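You operate a simulated robot arm through the tools that you are given. There is no shell and no other tool.

You run a simulated robot arm. Do the job below in one go: nothing can be reset, and whatever is moved stays where it is left.

Task
Stop the ceiling panels flickering at LOW, then set the dimmer to DAY.
Fine: turn the trim screw with the brown-band hex key until the display reads STEADY; key back in its holder.

The check looks at the end state, three seconds after you hand in, the way a careful person would. Anything else that was tipped, shoved, dropped, spilled or broken makes it a failure.

Robot
A 7-joint arm with a two-finger parallel gripper, fixed in place. Base frame: the origin is on the floor under the middle of its stand, x ahead of it, y to its left, z up. Units: m, degrees, N and s.
With the tool pointing down near the work surface it reaches from about 0.12 to 0.62 m from the base axis. Its first joint turns from -66.0 to 66.0 degrees. Payload 2.4 kg.
The TCP is the grasp point between the finger pads, 0.03 m short of the fingertips. In the tool frame z runs along the fingers and y along their closing line. Largest opening 0.094 m; finger width 0.028, thickness 0.01; the body of the gripper, 0.05 by 0.096 m, starts 0.055 m behind the TCP.
Orientation is that of the tool frame in the base frame, as a unit quaternion [x, y, z, w]. With the fingers straight down and closing along the base's y, the tool's x points along the base's -x, its y along +y and its z along -z.

Tools
- The arm moves only by the tool jog_arm. Its argument "deltas" is a list of rows, each an object of numbers (a shift or turn left out is 0, a gripper value left out holds the last): "wx", "wy", "wz": the turn, a rotation vector about the base's x, y, z in degrees; "tx", "ty", "tz": the shift along the base's x, y, z in m; "hand": the finger opening in m, from 0 to 0.094. In form: [{"wx": .., "wy": .., "wz": .., "tx": .., "ty": .., "tz": .., "hand": ..}, ...]. A call has 1 to 20 rows; each row is the pose to reach, as a shift and turn from the pose commanded when the call began. Each row takes 0.2 s and may step no farther than 0.05 m and 8.6 degrees from the row before; otherwise, or with a gripper value out of range, the whole call is refused. A pose out of reach is approached as far as the arm can. The call stops where the force on the tool passes 50 N (or 10 N more than at its start, if that is more) or the arm is blocked; 0.2 s more then pass. Each finger travels about 0.153 m/s and halts on what it meets, pressing with about 29 N; the grip force reading is that of the motor and also rises with nothing between the fingers. The clock runs only during rows and for 0.2 s after the last one: add rows that repeat a pose to give the fingers time. The reply holds the time, the measured pose of the TCP, the force on the tool along the base axes, the opening and the grip force, in the units named above and with some noise, with the torque about the TCP (base axes, N m) and any sound that the robot's microphone picked up, and new pictures: "pictures" is both (left out), scene, wrist or none.
- Cameras (640 x 400 px; columns grow to the right, rows downward): "scene" is fixed at [0.0357, 0.468, 1.4598]; the picture's right is [-0.80, -0.59, 0.00], its down [-0.24, 0.33, -0.91] and it looks along [0.54, -0.74, -0.41] (base axes); focal length 311 px, centre (320, 200). "wrist" rides on the gripper at [0.076, 0.014, -0.102] in the tool frame; the picture's right is [-0.18, 0.98, 0.00], its down [-0.75, -0.14, -0.64] and it looks along [-0.63, -0.12, 0.77] (tool axes); focal length 243 px, centre (320, 200). There is no depth. A picture from a camera that has moved, and an enlarged one, comes with that camera's place and axes in the base frame and with its lens.
- close_up(camera, box): a new picture of the part [left, top, right, bottom] of that camera's present view, enlarged. It takes no simulated time.
- sign_off(): hands the job in; it is judged then, once.

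Nothing tells you positions but the pictures and the camera data. Unless the task says otherwise, let go and move clear before handing in.

The tools are called as a command line: name --argument value ..., lists and objects as JSON in quotes. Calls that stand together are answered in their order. jog_arm: Moves the arm, as the interface text tells. Its arguments: {"type":"object","properties":{"deltas":{"type":"array","items":{"type":"object","properties":{"wx":{"type":"number"},"wy":{"type":"number"},"wz":{"type":"number"},"tx":{"type":"number"},"ty":{"type":"number"},"tz":{"type":"number"},"hand":{"type":"number"}}}},"pictures":{"type":"string","enum":["both","scene","wrist","none"]}},"required":["deltas"]} The other tools are called the same way: close_up (camera, box) takes an enlarged picture of a part of a camera's view; sign_off () hands the job in.

At the start:

```text
t: 0.0
position: [0.3544, 0.008, 1.2595]
tcp_rot: [-0.001, 1.0, 0.0, -0.001]
wrist_force: [-0.2, -0.4, -0.5]
wrist_torque: [0.03, 0.02, -0.02]
finger_gap: 0.0939
grip_force: 0.2
```

scene: 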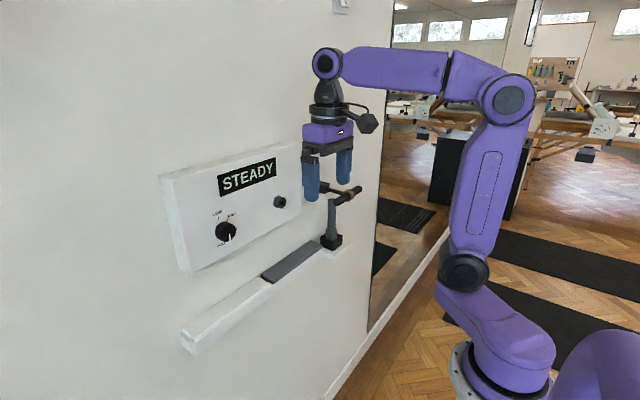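
wrist: 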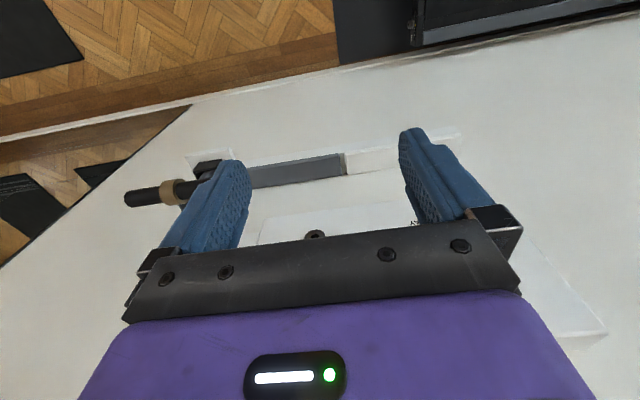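

I see a wall panel with a display reading STEADY, a dimmer knob, a trim screw hole, and a shelf below with a hex key in a holder. I'll first look closer at each before moving.

close_up --camera "scene" --box '[160, 130, 320, 280]'

close_up --camera "scene" --box '[290, 150, 390, 260]'

close_up --camera "wrist" --box '[100, 120, 420, 280]'

close_up --camera "scene" --box '[160, 180, 400, 370]'

```text
2.67 times, centred on (240, 205) of scene
camera zoom: at [0.0357, 0.468, 1.4598], right [-0.8, -0.59, 0.0], down [-0.24, 0.33, -0.91], along [0.54, -0.74, -0.41], focal length 829 px, centre (533, 187)
```

zoom: 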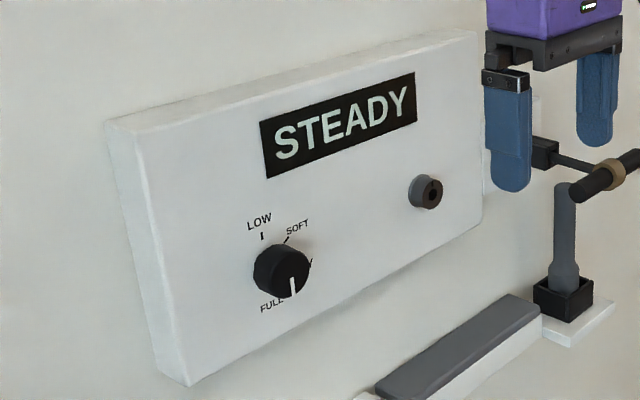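

```text
3.64 times, centred on (340, 205) of scene
camera zoom: at [0.0357, 0.468, 1.4598], right [-0.8, -0.59, 0.0], down [-0.24, 0.33, -0.91], along [0.54, -0.74, -0.41], focal length 1131 px, centre (247, 182)
```

zoom: 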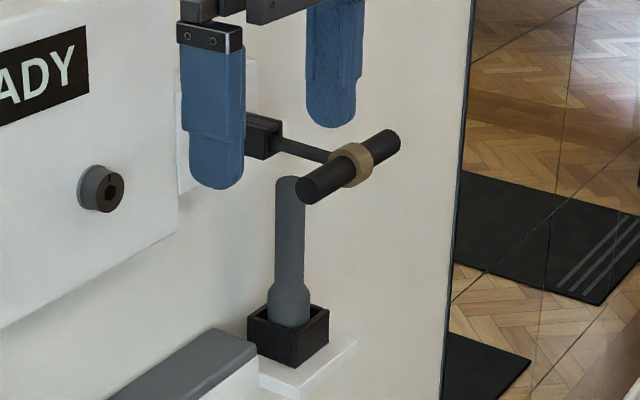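

```text
2.00 times, centred on (260, 200) of wrist
camera zoom: at [0.2784, 0.0221, 1.3631], right [0.18, 0.98, 0.0], down [0.75, -0.14, 0.64], along [0.63, -0.12, -0.77], focal length 485 px, centre (440, 200)
```

zoom: 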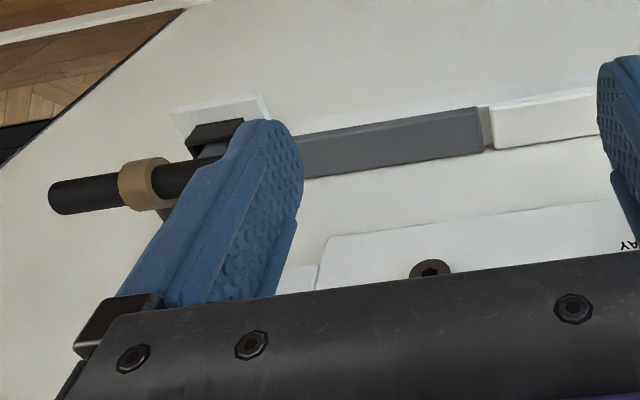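

```text
2.11 times, centred on (280, 275) of scene
camera zoom: at [0.0357, 0.468, 1.4598], right [-0.8, -0.59, 0.0], down [-0.24, 0.33, -0.91], along [0.54, -0.74, -0.41], focal length 655 px, centre (404, 42)
```

zoom: 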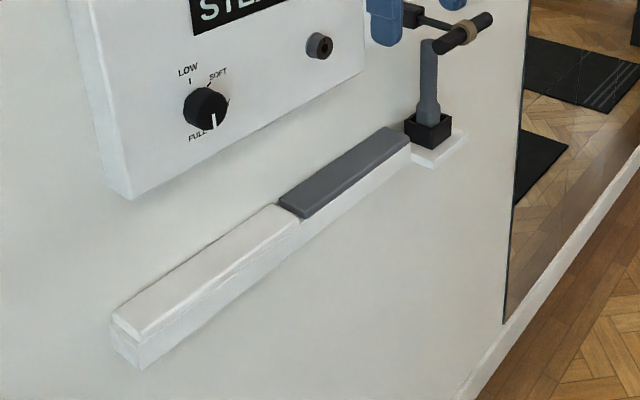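

The panel face looks to be near x≈0.53 with the trim screw about [0.52,-0.03,1.14]. A T-handled key with a brown band sits in a wall holder around [0.42,-0.18,1.14], with a grey post in a cup below it. I'll back off and tilt the wrist to get a second view.

jog_arm --deltas '[{"tx": -0.02, "wy": -8}, {"tx": -0.04, "wy": -16}, {"tx": -0.06, "wy": -24}, {"tx": -0.08, "wy": -32}, {"tx": -0.1, "wy": -40}]'

```text
t: 1.2
position: [0.2538, 0.0063, 1.2578]
tcp_rot: [0.001, 0.94, 0.0, 0.342]
wrist_force: [0.1, -0.9, -0.4]
wrist_torque: [0.03, 0.01, 0.01]
finger_gap: 0.094
grip_force: 0.0
camera wrist: at [0.1303, 0.0216, 1.2889], right [0.14, 0.98, 0.12], down [0.16, -0.14, 0.98], along [0.98, -0.12, -0.18], focal length 243 px, centre (320, 200)
```

scene: 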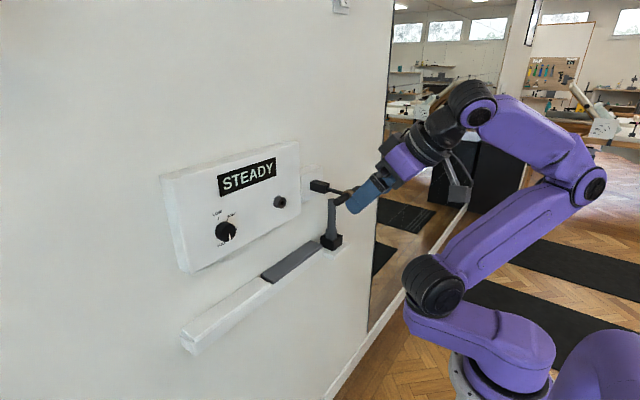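
wrist: 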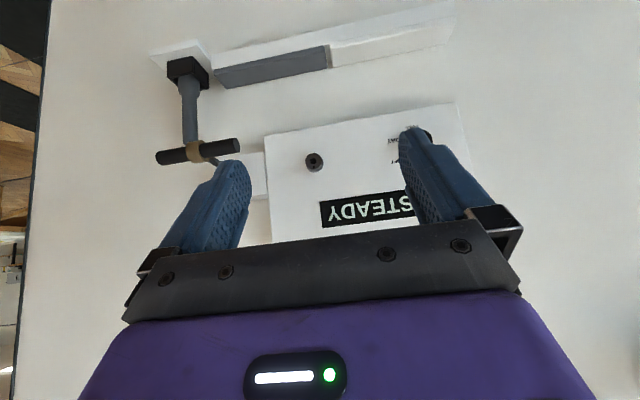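

The view is upside-down but shows the panel, T-key and post clearly. I'll zoom in on each part.

close_up --camera "wrist" --box '[130, 30, 290, 220]'

close_up --camera "wrist" --box '[260, 100, 480, 240]'

close_up --camera "scene" --box '[260, 150, 390, 260]'

close_up --camera "scene" --box '[195, 195, 265, 255]'

```text
2.11 times, centred on (210, 125) of wrist
camera zoom: at [0.1303, 0.0216, 1.2889], right [0.14, 0.98, 0.12], down [0.16, -0.14, 0.98], along [0.98, -0.12, -0.18], focal length 511 px, centre (552, 358)
```

zoom: 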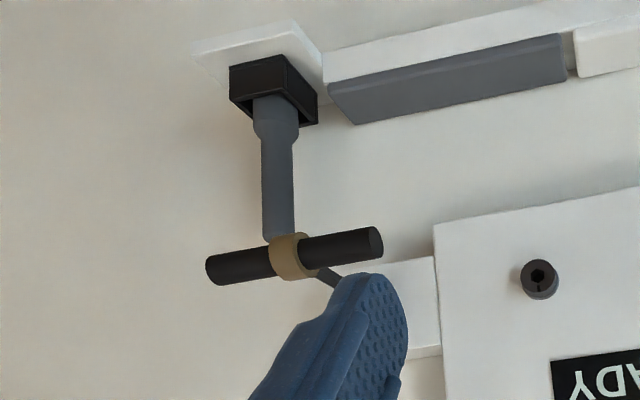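

```text
2.86 times, centred on (370, 170) of wrist
camera zoom: at [0.1303, 0.0216, 1.2889], right [0.14, 0.98, 0.12], down [0.16, -0.14, 0.98], along [0.98, -0.12, -0.18], focal length 693 px, centre (177, 286)
```

zoom: 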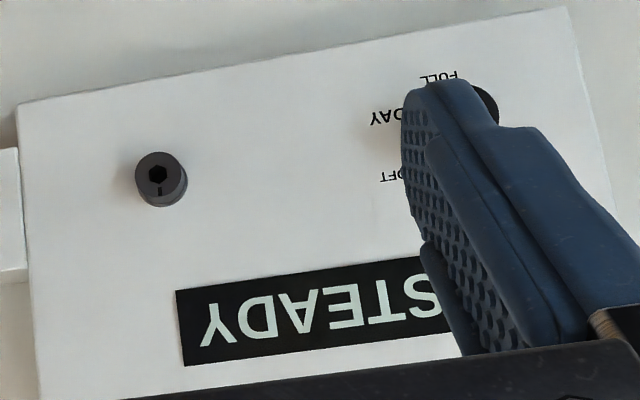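

```text
3.64 times, centred on (325, 205) of scene
camera zoom: at [0.0357, 0.4679, 1.4598], right [-0.8, -0.59, 0.0], down [-0.24, 0.33, -0.91], along [0.54, -0.74, -0.41], focal length 1131 px, centre (302, 182)
```

zoom: 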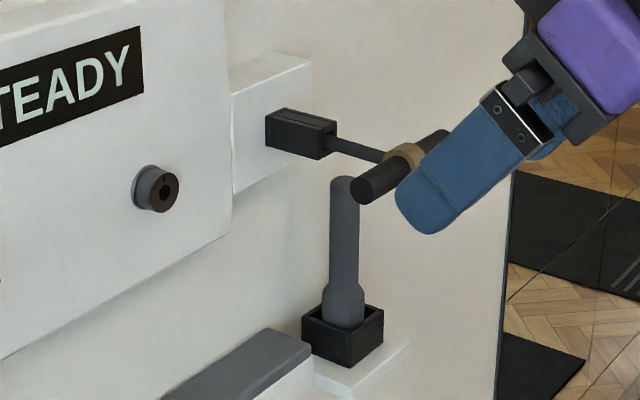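

```text
6.67 times, centred on (230, 225) of scene
camera zoom: at [0.0357, 0.4679, 1.4598], right [-0.8, -0.59, 0.0], down [-0.24, 0.33, -0.91], along [0.54, -0.74, -0.41], focal length 2073 px, centre (920, 33)
```

zoom: 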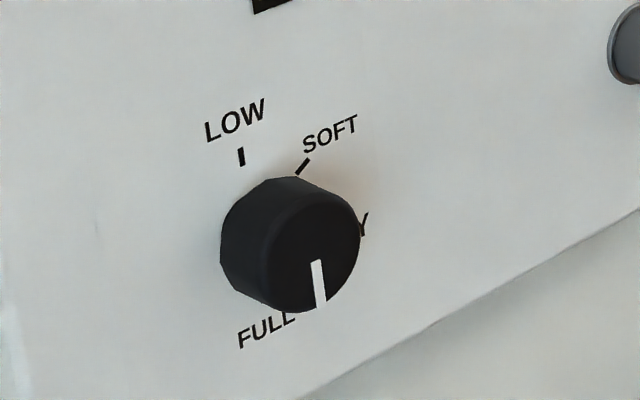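

The panel face is near x≈0.535, the screw head front at ≈[0.516,-0.027,1.149], and the key's T-bar centred at ≈[0.418,-0.173,1.147], in a black wall holder whose front is near x≈0.49. Next I'll slide left to read the dial face-on.

jog_arm --deltas '[{"ty": 0.04}, {"ty": 0.08}, {"ty": 0.12}]' --pictures "wrist"

close_up --camera "wrist" --box '[250, 80, 440, 210]'

```text
t: 2.0
position: [0.2547, 0.1278, 1.2609]
tcp_rot: [0.0, 0.94, 0.0, 0.341]
wrist_force: [-0.3, 0.2, -0.2]
wrist_torque: [-0.01, 0.05, -0.02]
finger_gap: 0.0939
grip_force: 0.1
camera wrist: at [0.13, 0.1434, 1.2914], right [0.14, 0.98, 0.12], down [0.16, -0.14, 0.98], along [0.98, -0.12, -0.18], focal length 243 px, centre (320, 200)
```

wrist: 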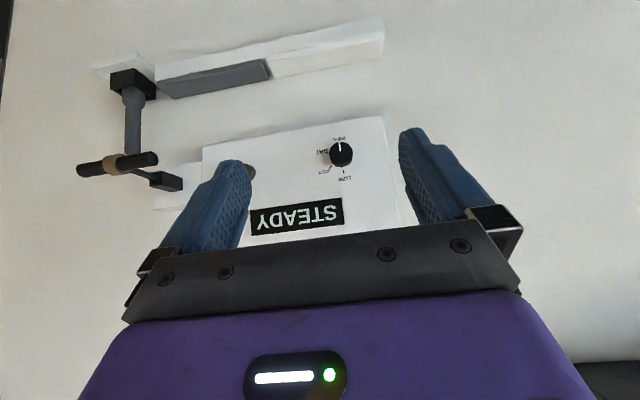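

```text
3.08 times, centred on (345, 145) of wrist
camera zoom: at [0.13, 0.1434, 1.2914], right [0.14, 0.98, 0.12], down [0.16, -0.14, 0.98], along [0.98, -0.12, -0.18], focal length 746 px, centre (243, 369)
```

zoom: 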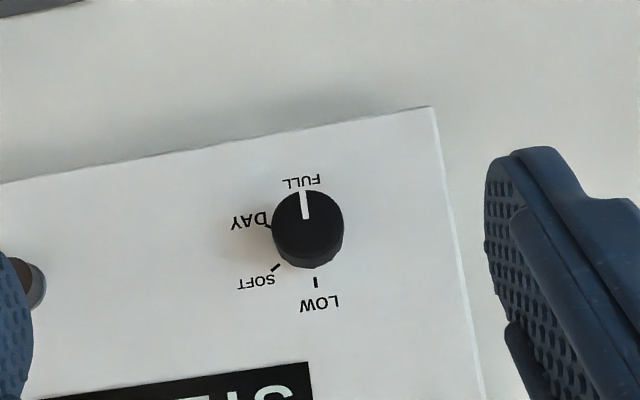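

The dial is LOW at the top, SOFT at upper right, DAY at right and FULL at the bottom; the pointer is now at FULL. The knob face is near [0.501,0.142,1.151], about 37 mm across, with the panel face at x≈0.531. I'll level the tool so it points at the wall, staying in front of the knob.

jog_arm --deltas '[{"wy": -7.2, "tx": 0.02, "ty": 0.002, "tz": -0.016}, {"wy": -14.4, "tx": 0.04, "ty": 0.004, "tz": -0.032}, {"wy": -21.6, "tx": 0.06, "ty": 0.006, "tz": -0.048}, {"wy": -28.8, "tx": 0.08, "ty": 0.008, "tz": -0.064}, {"wy": -36, "tx": 0.1, "ty": 0.01, "tz": -0.08}, {"wy": -43.2, "tx": 0.12, "ty": 0.012, "tz": -0.095}, {"wy": -50, "tx": 0.135, "ty": 0.0138, "tz": -0.11}]'

```text
t: 3.6
position: [0.4602, 0.1546, 1.1742]
tcp_rot: [-0.005, 0.708, 0.001, 0.706]
wrist_force: [0.5, -0.5, -0.3]
wrist_torque: [0.02, -0.03, 0.08]
finger_gap: 0.0939
grip_force: 0.0
out of reach, approached as far as the arm can: row 3, 4, 5, 6, 7
camera wrist: at [0.3579, 0.1678, 1.0988], right [-0.01, 0.98, 0.18], down [-0.64, -0.14, 0.76], along [0.77, -0.11, 0.63], focal length 243 px, centre (320, 200)
```

scene: 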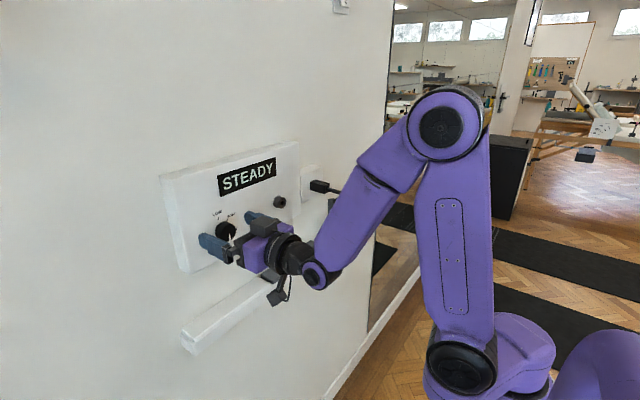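
wrist: 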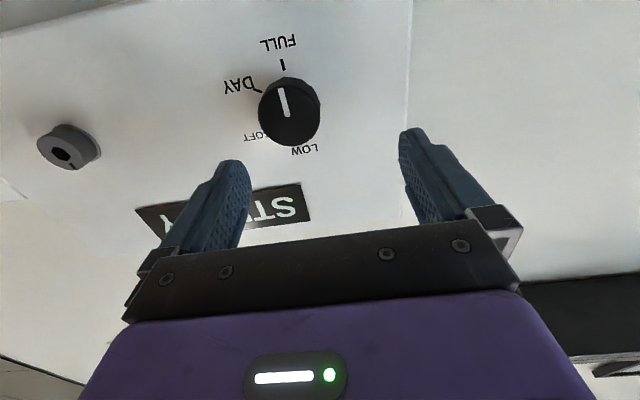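

The tool is level but stopped at x≈0.46, so a level tool can't come closer to the base than that. It sits right in front of the knob, with the tips about 1 cm short of the face. I'll check which pose the commands now refer to with a tiny move.

jog_arm --deltas '[{"tx": 0.0}]' --pictures "none"

```text
t: 4.0
position: [0.461, 0.1529, 1.175]
tcp_rot: [-0.001, 0.707, 0.0, 0.707]
wrist_force: [0.2, 0.1, 0.0]
wrist_torque: [-0.01, 0.01, -0.03]
finger_gap: 0.0941
grip_force: 0.1
```

The baseline resets to the reached pose. I'll now roll the wrist to +90° in clear space so there's room to turn the knob back through 180°.

jog_arm --deltas '[{"wx": 8.2}, {"wx": 16.4}, {"wx": 24.6}, {"wx": 32.8}, {"wx": 41}, {"wx": 49.2}, {"wx": 57.4}, {"wx": 65.6}, {"wx": 73.8}, {"wx": 82}, {"wx": 90}]'

```text
t: 6.4
position: [0.4612, 0.1548, 1.1718]
tcp_rot: [0.5, 0.5, 0.5, 0.5]
wrist_force: [-0.2, 0.0, 0.0]
wrist_torque: [-0.01, -0.03, -0.01]
finger_gap: 0.0939
grip_force: 0.1
camera wrist: at [0.3585, 0.2318, 1.1881], right [0.0, -0.19, 0.98], down [-0.64, -0.75, -0.14], along [0.77, -0.63, -0.12], focal length 243 px, centre (320, 200)
```

scene: 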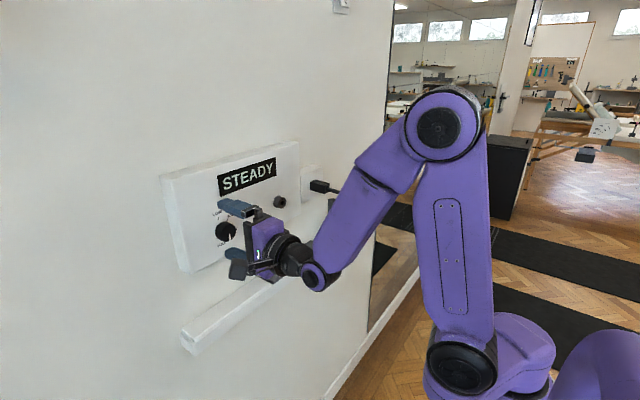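
wrist: 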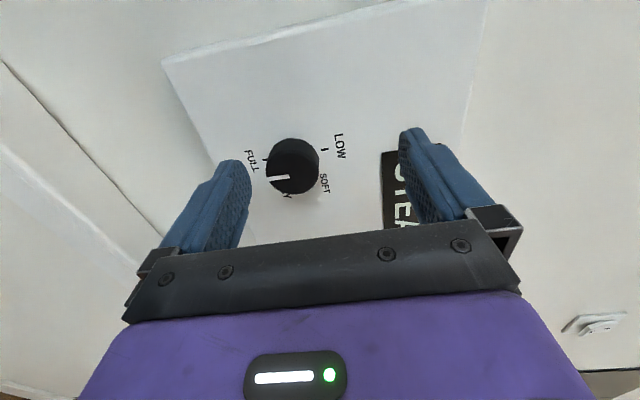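

The roll succeeded. I'll zoom in on the knob here to pin down its centre and pointer angle before gripping.

close_up --camera "wrist" --box '[230, 110, 390, 210]'

close_up --camera "scene" --box '[190, 190, 280, 290]'

```text
4.00 times, centred on (310, 160) of wrist
camera zoom: at [0.3585, 0.2318, 1.1881], right [0.0, -0.19, 0.98], down [-0.64, -0.75, -0.14], along [0.77, -0.63, -0.12], focal length 970 px, centre (360, 360)
```

zoom: 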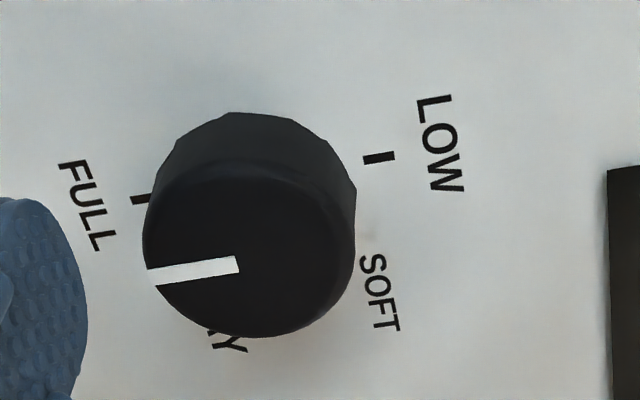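

```text
4.00 times, centred on (235, 240) of scene
camera zoom: at [0.0357, 0.468, 1.4598], right [-0.8, -0.59, 0.0], down [-0.24, 0.33, -0.91], along [0.54, -0.74, -0.41], focal length 1244 px, centre (660, 40)
```

zoom: 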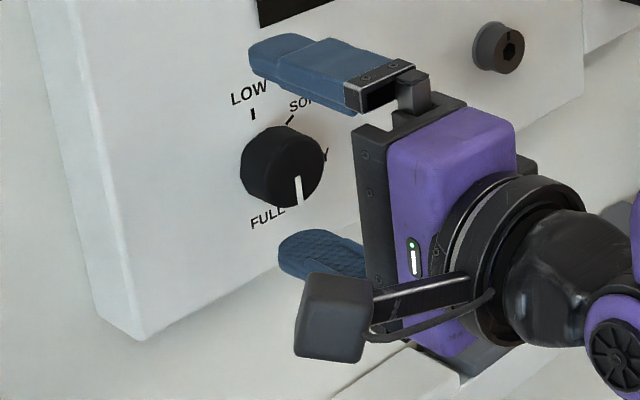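

The knob axis works out to y≈0.141, z≈1.151, with LOW at 0°, DAY at 120° clockwise and FULL at 180°. I'll move in over the knob with the fingers above and below it, leaving about 9 mm to the panel.

jog_arm --deltas '[{"tx": 0.008, "ty": -0.007, "tz": -0.012}, {"tx": 0.018, "ty": -0.013, "tz": -0.0227}, {"tx": 0.031, "ty": -0.013, "tz": -0.0227}, {"tx": 0.031, "ty": -0.013, "tz": -0.0227}]'

close_up --camera "scene" --box '[190, 190, 280, 290]'

```text
t: 7.4
position: [0.4906, 0.1421, 1.1515]
tcp_rot: [0.5, 0.5, 0.5, 0.5]
wrist_force: [-0.2, 0.4, 0.5]
wrist_torque: [-0.01, 0.01, -0.01]
finger_gap: 0.094
grip_force: 0.0
camera wrist: at [0.3888, 0.2186, 1.1657], right [0.0, -0.18, 0.98], down [-0.64, -0.75, -0.14], along [0.77, -0.63, -0.12], focal length 243 px, centre (320, 200)
```

scene: 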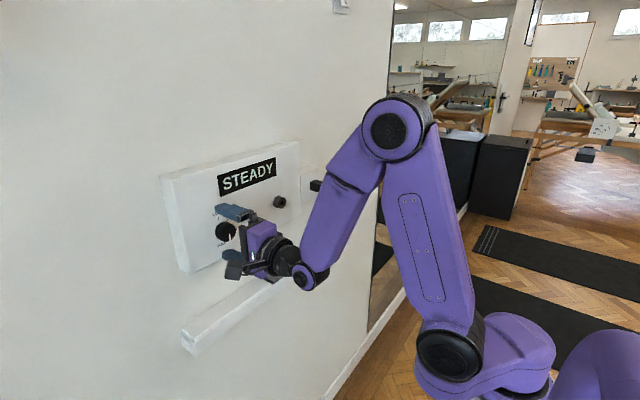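
wrist: 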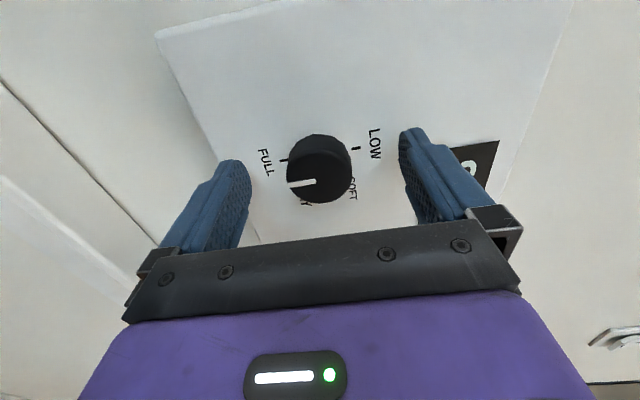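

```text
4.00 times, centred on (235, 240) of scene
camera zoom: at [0.0357, 0.468, 1.4598], right [-0.8, -0.59, 0.0], down [-0.24, 0.33, -0.91], along [0.54, -0.74, -0.41], focal length 1244 px, centre (660, 40)
```

zoom: 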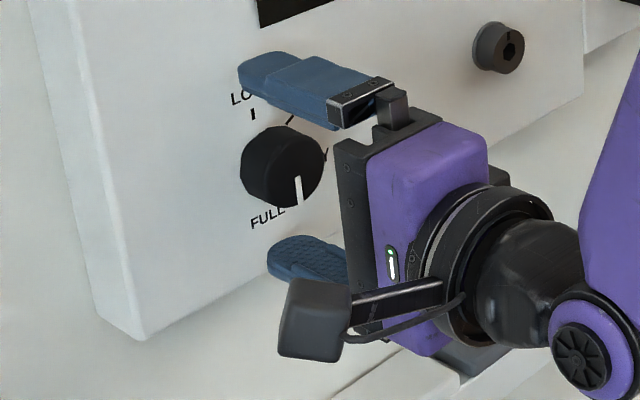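

The knob sits centred between the fingers. I'll close on it now.

jog_arm --deltas '[{"hand": 0.05}, {"hand": 0.03}, {"hand": 0.03}]'

```text
t: 8.2
position: [0.4908, 0.1419, 1.1493]
tcp_rot: [0.5, 0.5, 0.5, 0.5]
wrist_force: [5.2, -0.1, -5.5]
wrist_torque: [0.0, 0.21, 0.05]
finger_gap: 0.0375
grip_force: 45.4
camera wrist: at [0.3888, 0.2187, 1.1652], right [0.0, -0.18, 0.98], down [-0.64, -0.75, -0.14], along [0.77, -0.63, -0.12], focal length 243 px, centre (320, 200)
```

scene: 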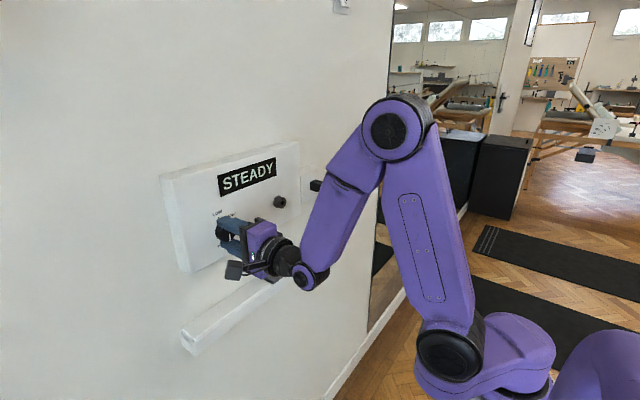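
wrist: 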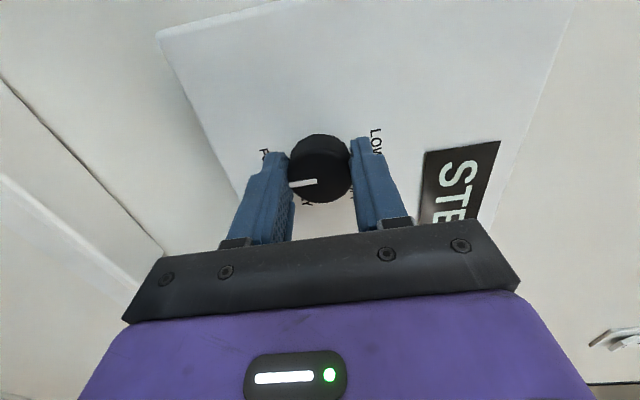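

The knob is held with a 37.5 mm gap. I'll turn it a little counter-clockwise first and check that it follows.

jog_arm --deltas '[{"wx": -6, "tz": -0.001}, {"wx": -12, "tz": -0.001}, {"wx": -18, "tz": -0.001}, {"wx": -24, "tz": -0.001}]'

```text
t: 9.2
position: [0.4903, 0.1415, 1.1502]
tcp_rot: [0.385, 0.593, 0.384, 0.593]
wrist_force: [-14.0, -5.2, 2.3]
wrist_torque: [-0.04, -0.39, -0.16]
finger_gap: 0.0375
grip_force: 45.3
camera wrist: at [0.3889, 0.2179, 1.1319], right [0.0, 0.23, 0.97], down [-0.64, -0.74, 0.18], along [0.77, -0.63, 0.15], focal length 243 px, centre (320, 200)
```

scene: 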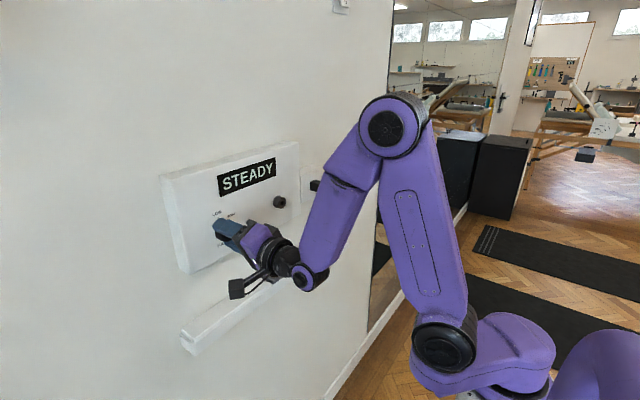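
wrist: 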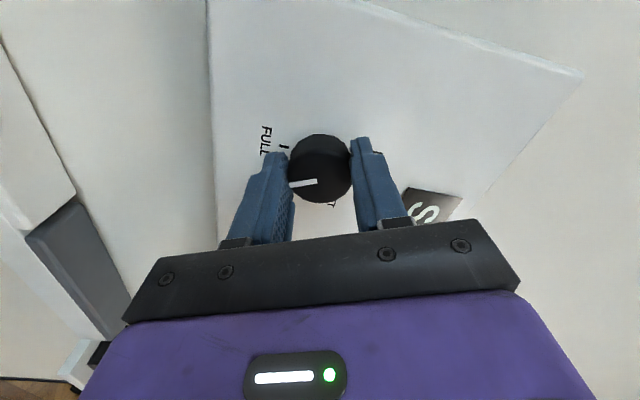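

The knob follows the hand. I'll continue the turn in steps.

jog_arm --deltas '[{"wx": -7}, {"wx": -14}, {"wx": -21}, {"wx": -28}, {"wx": -35}, {"wx": -42}, {"wx": -49}, {"wx": -56}, {"wx": -63}, {"wx": -66}]'

```text
t: 11.4
position: [0.4898, 0.1397, 1.1488]
tcp_rot: [0.001, 0.708, -0.002, 0.706]
wrist_force: [-19.4, -15.7, -7.1]
wrist_torque: [0.04, 0.04, 0.01]
finger_gap: 0.0378
grip_force: 45.4
camera wrist: at [0.3887, 0.1555, 1.0732], right [0.0, 0.98, 0.18], down [-0.64, -0.14, 0.76], along [0.77, -0.12, 0.63], focal length 243 px, centre (320, 200)
```

scene: 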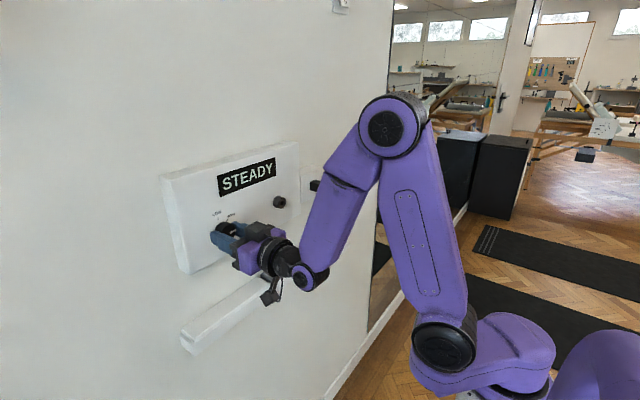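
wrist: 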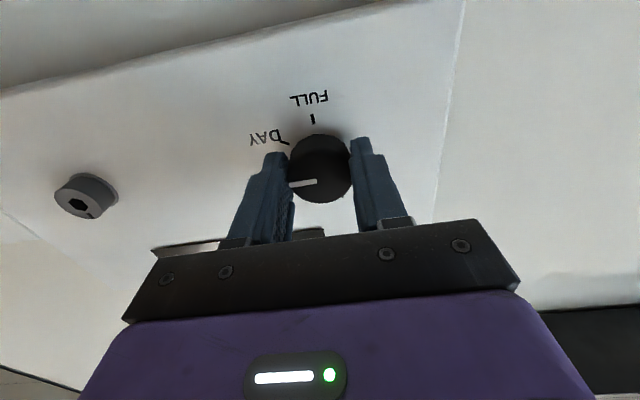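

The knob has turned 90° so far, with some sideways load because the grip is off-axis by a millimetre or two. I'll ease the hand toward the load and continue.

jog_arm --deltas '[{"tx": -0.001, "ty": -0.0015, "tz": -0.0005}, {"tx": -0.001, "ty": -0.0015, "tz": -0.0005, "wx": -7}, {"tx": -0.001, "ty": -0.0015, "tz": -0.0005, "wx": -14}, {"tx": -0.001, "ty": -0.0015, "tz": -0.0005, "wx": -21}, {"tx": -0.001, "ty": -0.0015, "tz": -0.0005, "wx": -28}, {"tx": -0.001, "ty": -0.0015, "tz": -0.0005, "wx": -35}, {"tx": -0.001, "ty": -0.0015, "tz": -0.0005, "wx": -42}]' --pictures "wrist"

```text
t: 13.0
position: [0.4905, 0.1393, 1.1493]
tcp_rot: [-0.254, 0.66, -0.254, 0.66]
wrist_force: [-2.3, -13.7, -7.3]
wrist_torque: [0.01, 0.23, -0.46]
finger_gap: 0.0375
grip_force: 45.1
camera wrist: at [0.3889, 0.0995, 1.0833], right [0.0, 0.85, -0.52], down [-0.64, 0.4, 0.65], along [0.77, 0.33, 0.55], focal length 243 px, centre (320, 200)
```

wrist: 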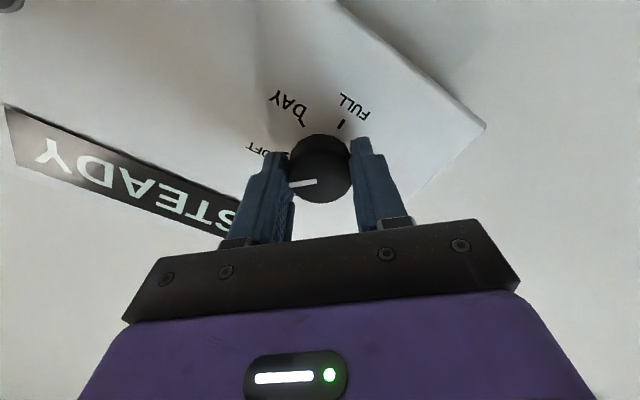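

Tracking well, 132° done. I'll finish the last 48° to LOW.

jog_arm --deltas '[{"ty": -0.001, "tz": -0.0005, "wx": -7}, {"ty": -0.001, "tz": -0.0005, "wx": -14}, {"ty": -0.001, "tz": -0.0005, "wx": -21}, {"ty": -0.001, "tz": -0.0005, "wx": -28}, {"ty": -0.001, "tz": -0.0005, "wx": -35}, {"ty": -0.001, "tz": -0.0005, "wx": -42}, {"ty": -0.001, "tz": -0.0005, "wx": -48}, {"ty": -0.001, "tz": -0.0005, "wx": -48}]'

```text
t: 14.8
position: [0.4914, 0.1385, 1.1494]
tcp_rot: [0.498, -0.5, 0.502, -0.501]
wrist_force: [1.9, -15.4, 10.1]
wrist_torque: [0.07, -0.32, -0.37]
finger_gap: 0.0374
grip_force: 45.1
camera wrist: at [0.3888, 0.0634, 1.1357], right [0.01, 0.18, -0.98], down [-0.64, 0.76, 0.14], along [0.77, 0.63, 0.12], focal length 243 px, centre (320, 200)
```

scene: 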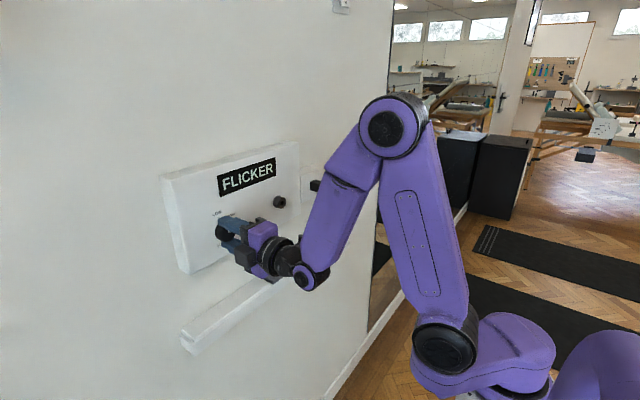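
wrist: 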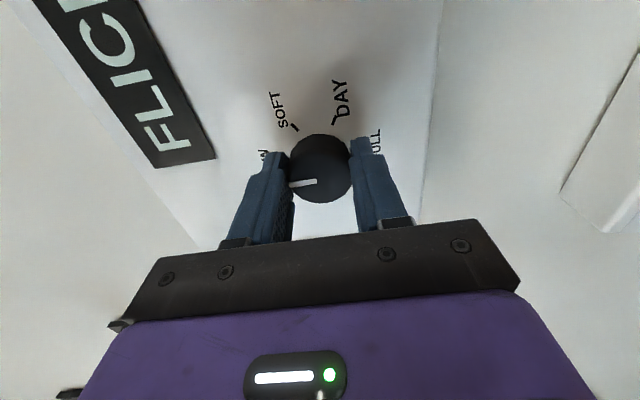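

The display now reads FLICKER with the dimmer at LOW. I'll release the knob and back off.

jog_arm --deltas '[{"hand": 0.094}, {"hand": 0.094}, {"hand": 0.094}]' --pictures "none"

jog_arm --deltas '[{"tx": -0.01, "tz": 0.004}, {"tx": -0.02, "tz": 0.012}, {"tx": -0.029, "tz": 0.024}]'

close_up --camera "scene" --box '[190, 150, 310, 270]'

close_up --camera "wrist" --box '[230, 80, 420, 210]'

```text
t: 15.6
position: [0.4901, 0.1397, 1.1487]
tcp_rot: [-0.5, 0.499, -0.499, 0.501]
wrist_force: [-0.8, 1.0, -0.7]
wrist_torque: [0.01, 0.01, 0.0]
finger_gap: 0.0941
grip_force: 0.0
```

```text
t: 16.4
position: [0.4625, 0.1403, 1.1723]
tcp_rot: [-0.5, 0.5, -0.5, 0.5]
wrist_force: [0.2, 0.3, -0.1]
wrist_torque: [-0.04, 0.01, 0.0]
finger_gap: 0.0939
grip_force: 0.1
camera wrist: at [0.3606, 0.0647, 1.1584], right [0.0, 0.18, -0.98], down [-0.64, 0.75, 0.14], along [0.77, 0.63, 0.12], focal length 243 px, centre (320, 200)
```

scene: 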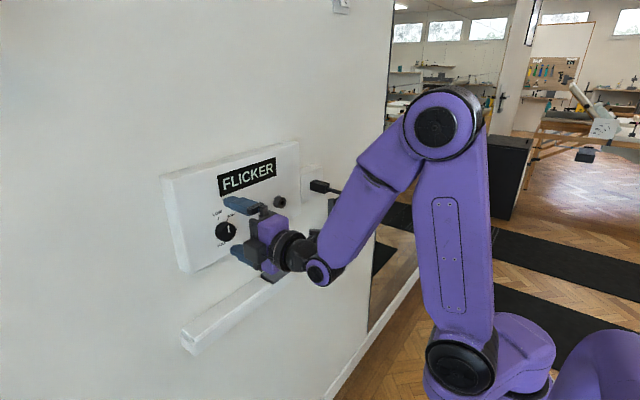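
wrist: 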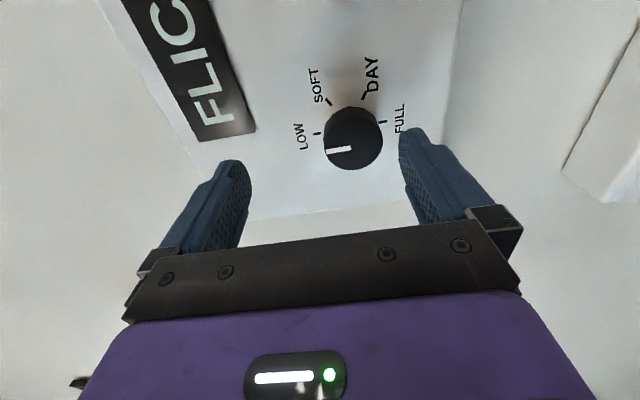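

```text
3.33 times, centred on (250, 210) of scene
camera zoom: at [0.0357, 0.468, 1.4598], right [-0.8, -0.59, 0.0], down [-0.24, 0.33, -0.91], along [0.54, -0.74, -0.41], focal length 1037 px, centre (553, 167)
```

zoom: 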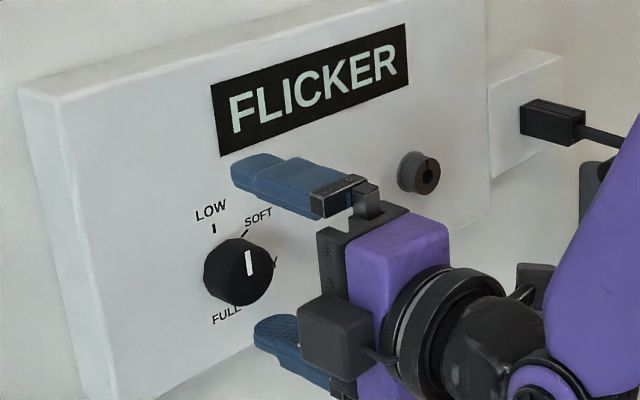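

```text
3.08 times, centred on (325, 145) of wrist
camera zoom: at [0.3606, 0.0647, 1.1584], right [0.0, 0.18, -0.98], down [-0.64, 0.75, 0.14], along [0.77, 0.63, 0.12], focal length 746 px, centre (305, 369)
```

zoom: 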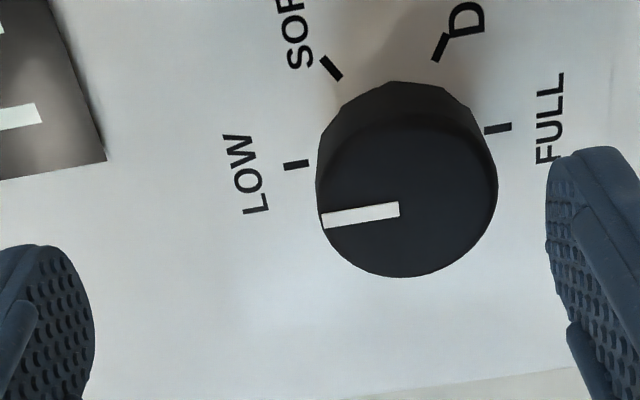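

The pointer is on LOW and the display reads FLICKER, so the next job is the key. I'll raise up in front of the panel while rolling the wrist back to +90°, so the camera ends on the robot's side.

jog_arm --deltas '[{"tz": 0.015, "wx": 8.2}, {"tz": 0.03, "wx": 16.4}, {"tz": 0.045, "wx": 24.6, "tx": -0.005}, {"tz": 0.06, "wx": 32.8, "tx": -0.01}, {"tz": 0.075, "wx": 41, "tx": -0.015}, {"tz": 0.09, "wx": 49.2, "tx": -0.02}, {"tz": 0.105, "wx": 57.4, "tx": -0.025}, {"tz": 0.12, "wx": 65.6, "tx": -0.03}, {"tz": 0.135, "wx": 73.8, "tx": -0.03}, {"tz": 0.15, "wx": 82, "tx": -0.03}, {"tz": 0.15, "wx": 90, "tx": -0.03}]' --pictures "none"

jog_arm --deltas '[{"wx": 8.2}, {"wx": 16.4}, {"wx": 24.6}, {"wx": 32.8}, {"wx": 41}, {"wx": 49.2}, {"wx": 57.4}, {"wx": 65.6}, {"wx": 73.8}, {"wx": 82}, {"wx": 90}]'

```text
t: 18.8
position: [0.4314, 0.1384, 1.3234]
tcp_rot: [0.001, 0.707, 0.0, 0.707]
wrist_force: [-0.8, -0.8, -0.4]
wrist_torque: [-0.01, -0.02, 0.0]
finger_gap: 0.094
grip_force: 0.0
```

```text
t: 21.2
position: [0.431, 0.1388, 1.3229]
tcp_rot: [0.501, 0.5, 0.5, 0.499]
wrist_force: [-1.5, -0.3, -0.3]
wrist_torque: [0.0, -0.02, 0.03]
finger_gap: 0.094
grip_force: 0.1
camera wrist: at [0.3298, 0.2163, 1.3374], right [0.0, -0.19, 0.98], down [-0.64, -0.75, -0.14], along [0.77, -0.63, -0.12], focal length 243 px, centre (320, 200)
```

scene: 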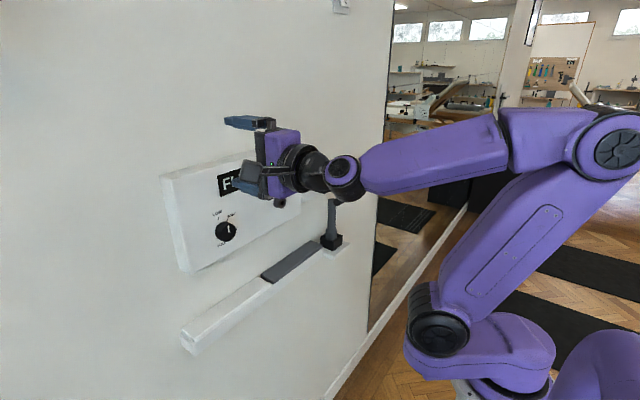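
wrist: 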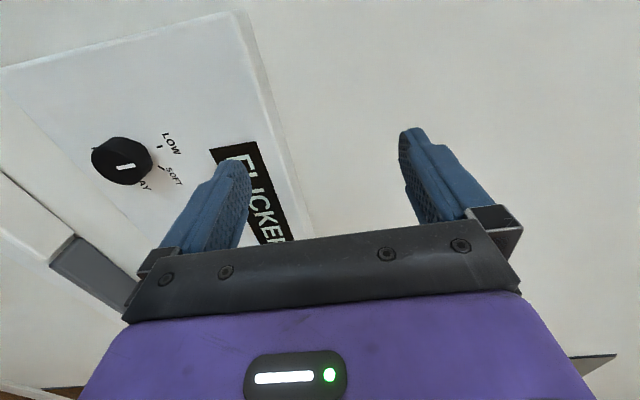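

Clear of the panel now. I'll travel right at this height while yawing 50°, so the hand will approach the T-bar from the right side with its fingers above and below.

jog_arm --deltas '[{"ty": -0.037, "tx": -0.007, "wz": 5}, {"ty": -0.074, "tx": -0.014, "wz": 10}, {"ty": -0.111, "tx": -0.021, "wz": 15}, {"ty": -0.148, "tx": -0.028, "wz": 20}, {"ty": -0.185, "tx": -0.035, "wz": 25}, {"ty": -0.222, "tx": -0.042, "wz": 30}, {"ty": -0.259, "tx": -0.049, "wz": 35}, {"ty": -0.296, "tx": -0.056, "wz": 40}, {"ty": -0.333, "tx": -0.063, "wz": 45}, {"ty": -0.37, "tx": -0.07, "wz": 50}]'

```text
t: 23.4
position: [0.3613, -0.2316, 1.3222]
tcp_rot: [0.242, 0.664, 0.665, 0.241]
wrist_force: [0.2, 1.2, 0.2]
wrist_torque: [0.0, -0.05, 0.01]
finger_gap: 0.094
grip_force: 0.0
camera wrist: at [0.238, -0.2601, 1.337], right [0.14, -0.12, 0.98], down [0.17, -0.98, -0.14], along [0.98, 0.18, -0.12], focal length 243 px, centre (320, 200)
```

scene: 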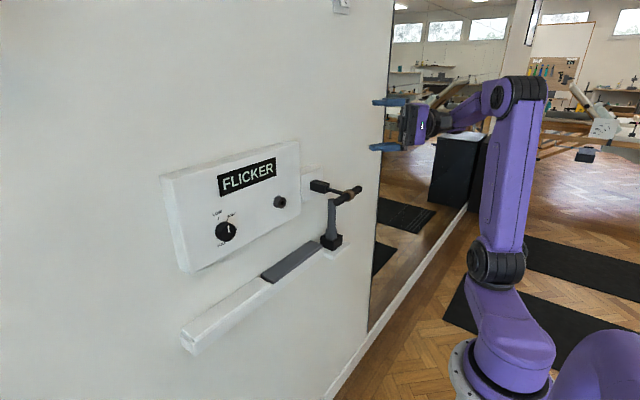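
wrist: 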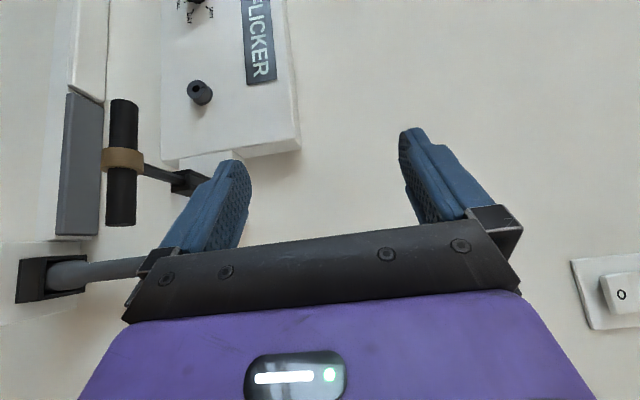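

I now have an unobstructed view of the key from both cameras. I'll zoom in to triangulate the T-bar and the grey post precisely.

close_up --camera "scene" --box '[280, 160, 380, 260]'

close_up --camera "wrist" --box '[60, 70, 260, 240]'

close_up --camera "scene" --box '[255, 180, 305, 220]'

close_up --camera "wrist" --box '[0, 220, 200, 320]'

```text
4.00 times, centred on (330, 210) of scene
camera zoom: at [0.0357, 0.468, 1.4598], right [-0.8, -0.59, 0.0], down [-0.24, 0.33, -0.91], along [0.54, -0.74, -0.41], focal length 1244 px, centre (280, 160)
```

zoom: 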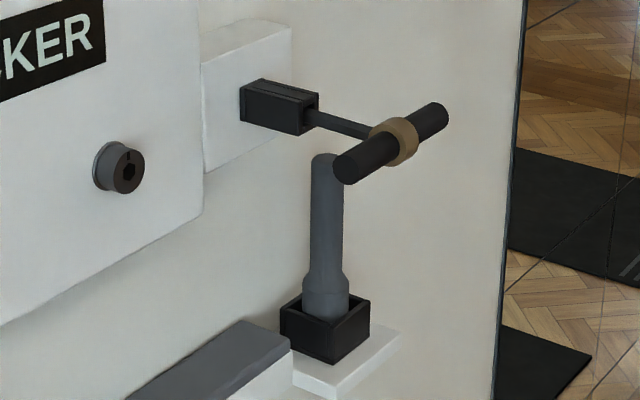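

```text
2.35 times, centred on (160, 155) of wrist
camera zoom: at [0.238, -0.2601, 1.337], right [0.14, -0.12, 0.98], down [0.17, -0.98, -0.14], along [0.98, 0.18, -0.12], focal length 571 px, centre (696, 306)
```

zoom: 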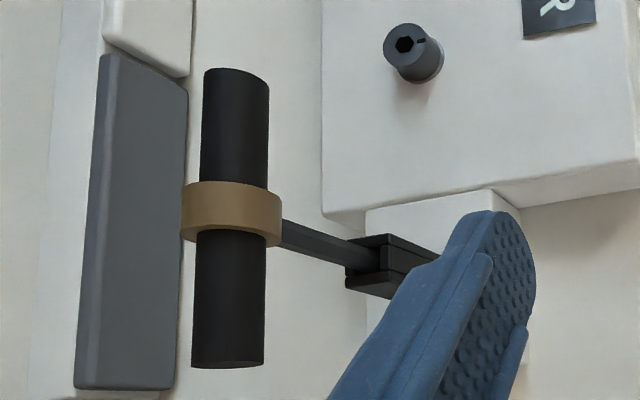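

```text
10.00 times, centred on (280, 200) of scene
camera zoom: at [0.0357, 0.468, 1.4598], right [-0.8, -0.59, 0.0], down [-0.24, 0.33, -0.91], along [0.54, -0.74, -0.41], focal length 3110 px, centre (720, 200)
```

zoom: 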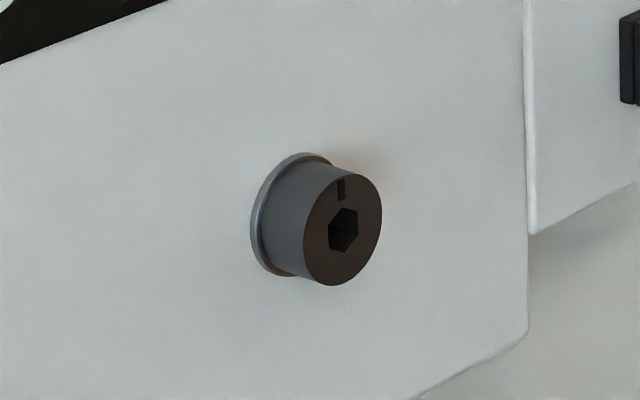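

```text
3.20 times, centred on (100, 270) of wrist
camera zoom: at [0.238, -0.2601, 1.337], right [0.14, -0.12, 0.98], down [0.17, -0.98, -0.14], along [0.98, 0.18, -0.12], focal length 776 px, centre (1024, -24)
```

zoom: 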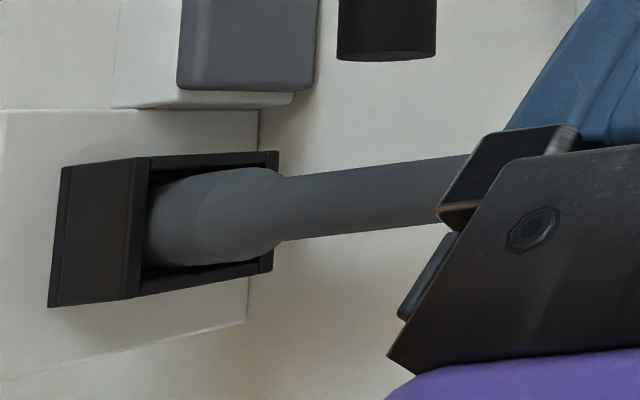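

The T-bar axis is at about x=0.4165, z=1.147 with its band at y≈-0.168, and the screw is at [0.516,-0.028,1.149]. The grey post is well right and near the wall. I'll lower to key height, backed off along the approach line.

jog_arm --deltas '[{"tx": -0.0155, "ty": -0.02, "tz": -0.03}, {"tx": -0.0155, "ty": -0.02, "tz": -0.066}, {"tx": -0.0155, "ty": -0.02, "tz": -0.102}, {"tx": -0.0155, "ty": -0.02, "tz": -0.138}, {"tx": -0.0155, "ty": -0.02, "tz": -0.175}]'

```text
t: 24.6
position: [0.3468, -0.2508, 1.1481]
tcp_rot: [0.241, 0.664, 0.665, 0.242]
wrist_force: [0.0, -0.3, 0.5]
wrist_torque: [0.02, 0.0, -0.01]
finger_gap: 0.0938
grip_force: 0.1
camera wrist: at [0.2234, -0.2791, 1.1629], right [0.14, -0.12, 0.98], down [0.17, -0.98, -0.14], along [0.98, 0.18, -0.12], focal length 243 px, centre (320, 200)
```

scene: 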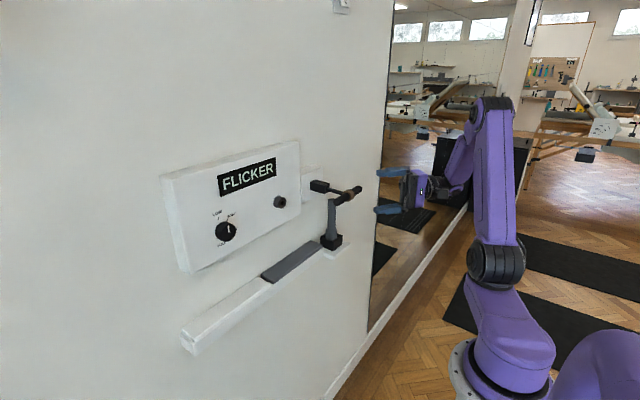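
wrist: 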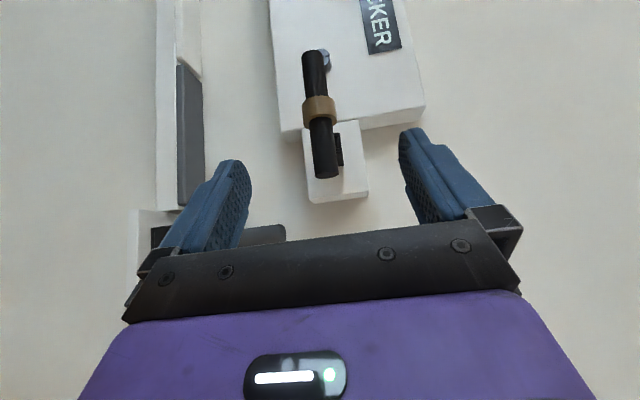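

The bar projects to y≈-0.166, z≈1.148, which lines up with the hand. I'll advance along the approach line until the fingers straddle the band.

jog_arm --deltas '[{"tx": 0.0225, "ty": 0.0268}, {"tx": 0.045, "ty": 0.0536}, {"tx": 0.0678, "ty": 0.0804}, {"tx": 0.0678, "ty": 0.0804}]'

close_up --camera "scene" --box '[280, 150, 400, 250]'

```text
t: 25.6
position: [0.4158, -0.1687, 1.1482]
tcp_rot: [0.242, 0.665, 0.664, 0.241]
wrist_force: [-0.4, 0.3, -0.7]
wrist_torque: [-0.02, 0.0, -0.01]
finger_gap: 0.0942
grip_force: 0.1
camera wrist: at [0.2917, -0.1975, 1.163], right [0.14, -0.12, 0.98], down [0.16, -0.98, -0.14], along [0.98, 0.18, -0.12], focal length 243 px, centre (320, 200)
```

scene: 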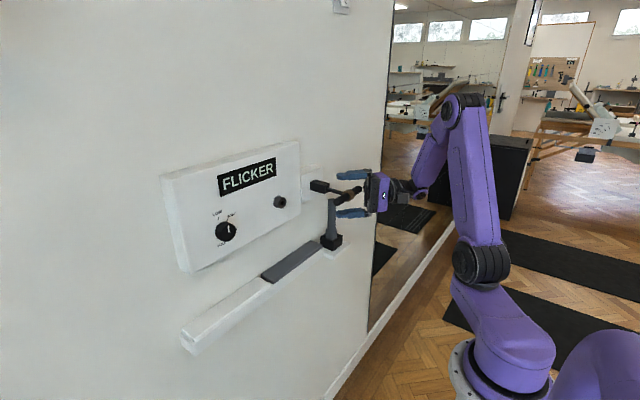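
wrist: 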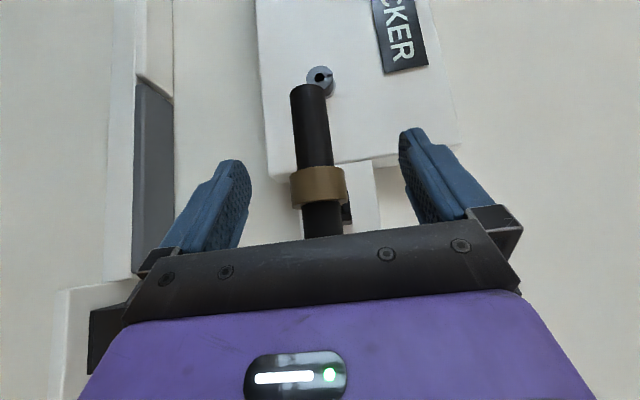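

```text
4.00 times, centred on (340, 200) of scene
camera zoom: at [0.0357, 0.468, 1.4598], right [-0.8, -0.59, 0.0], down [-0.24, 0.33, -0.91], along [0.54, -0.74, -0.41], focal length 1244 px, centre (240, 200)
```

zoom: 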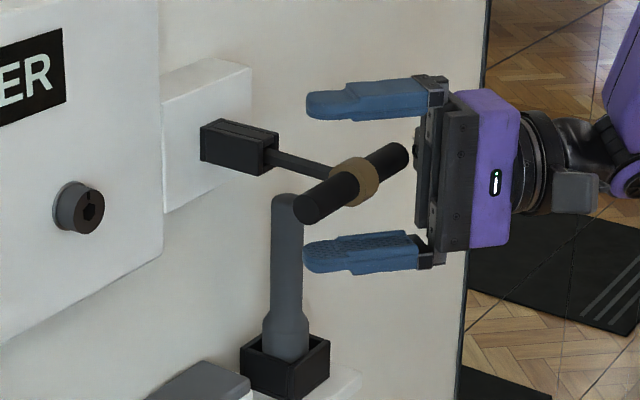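

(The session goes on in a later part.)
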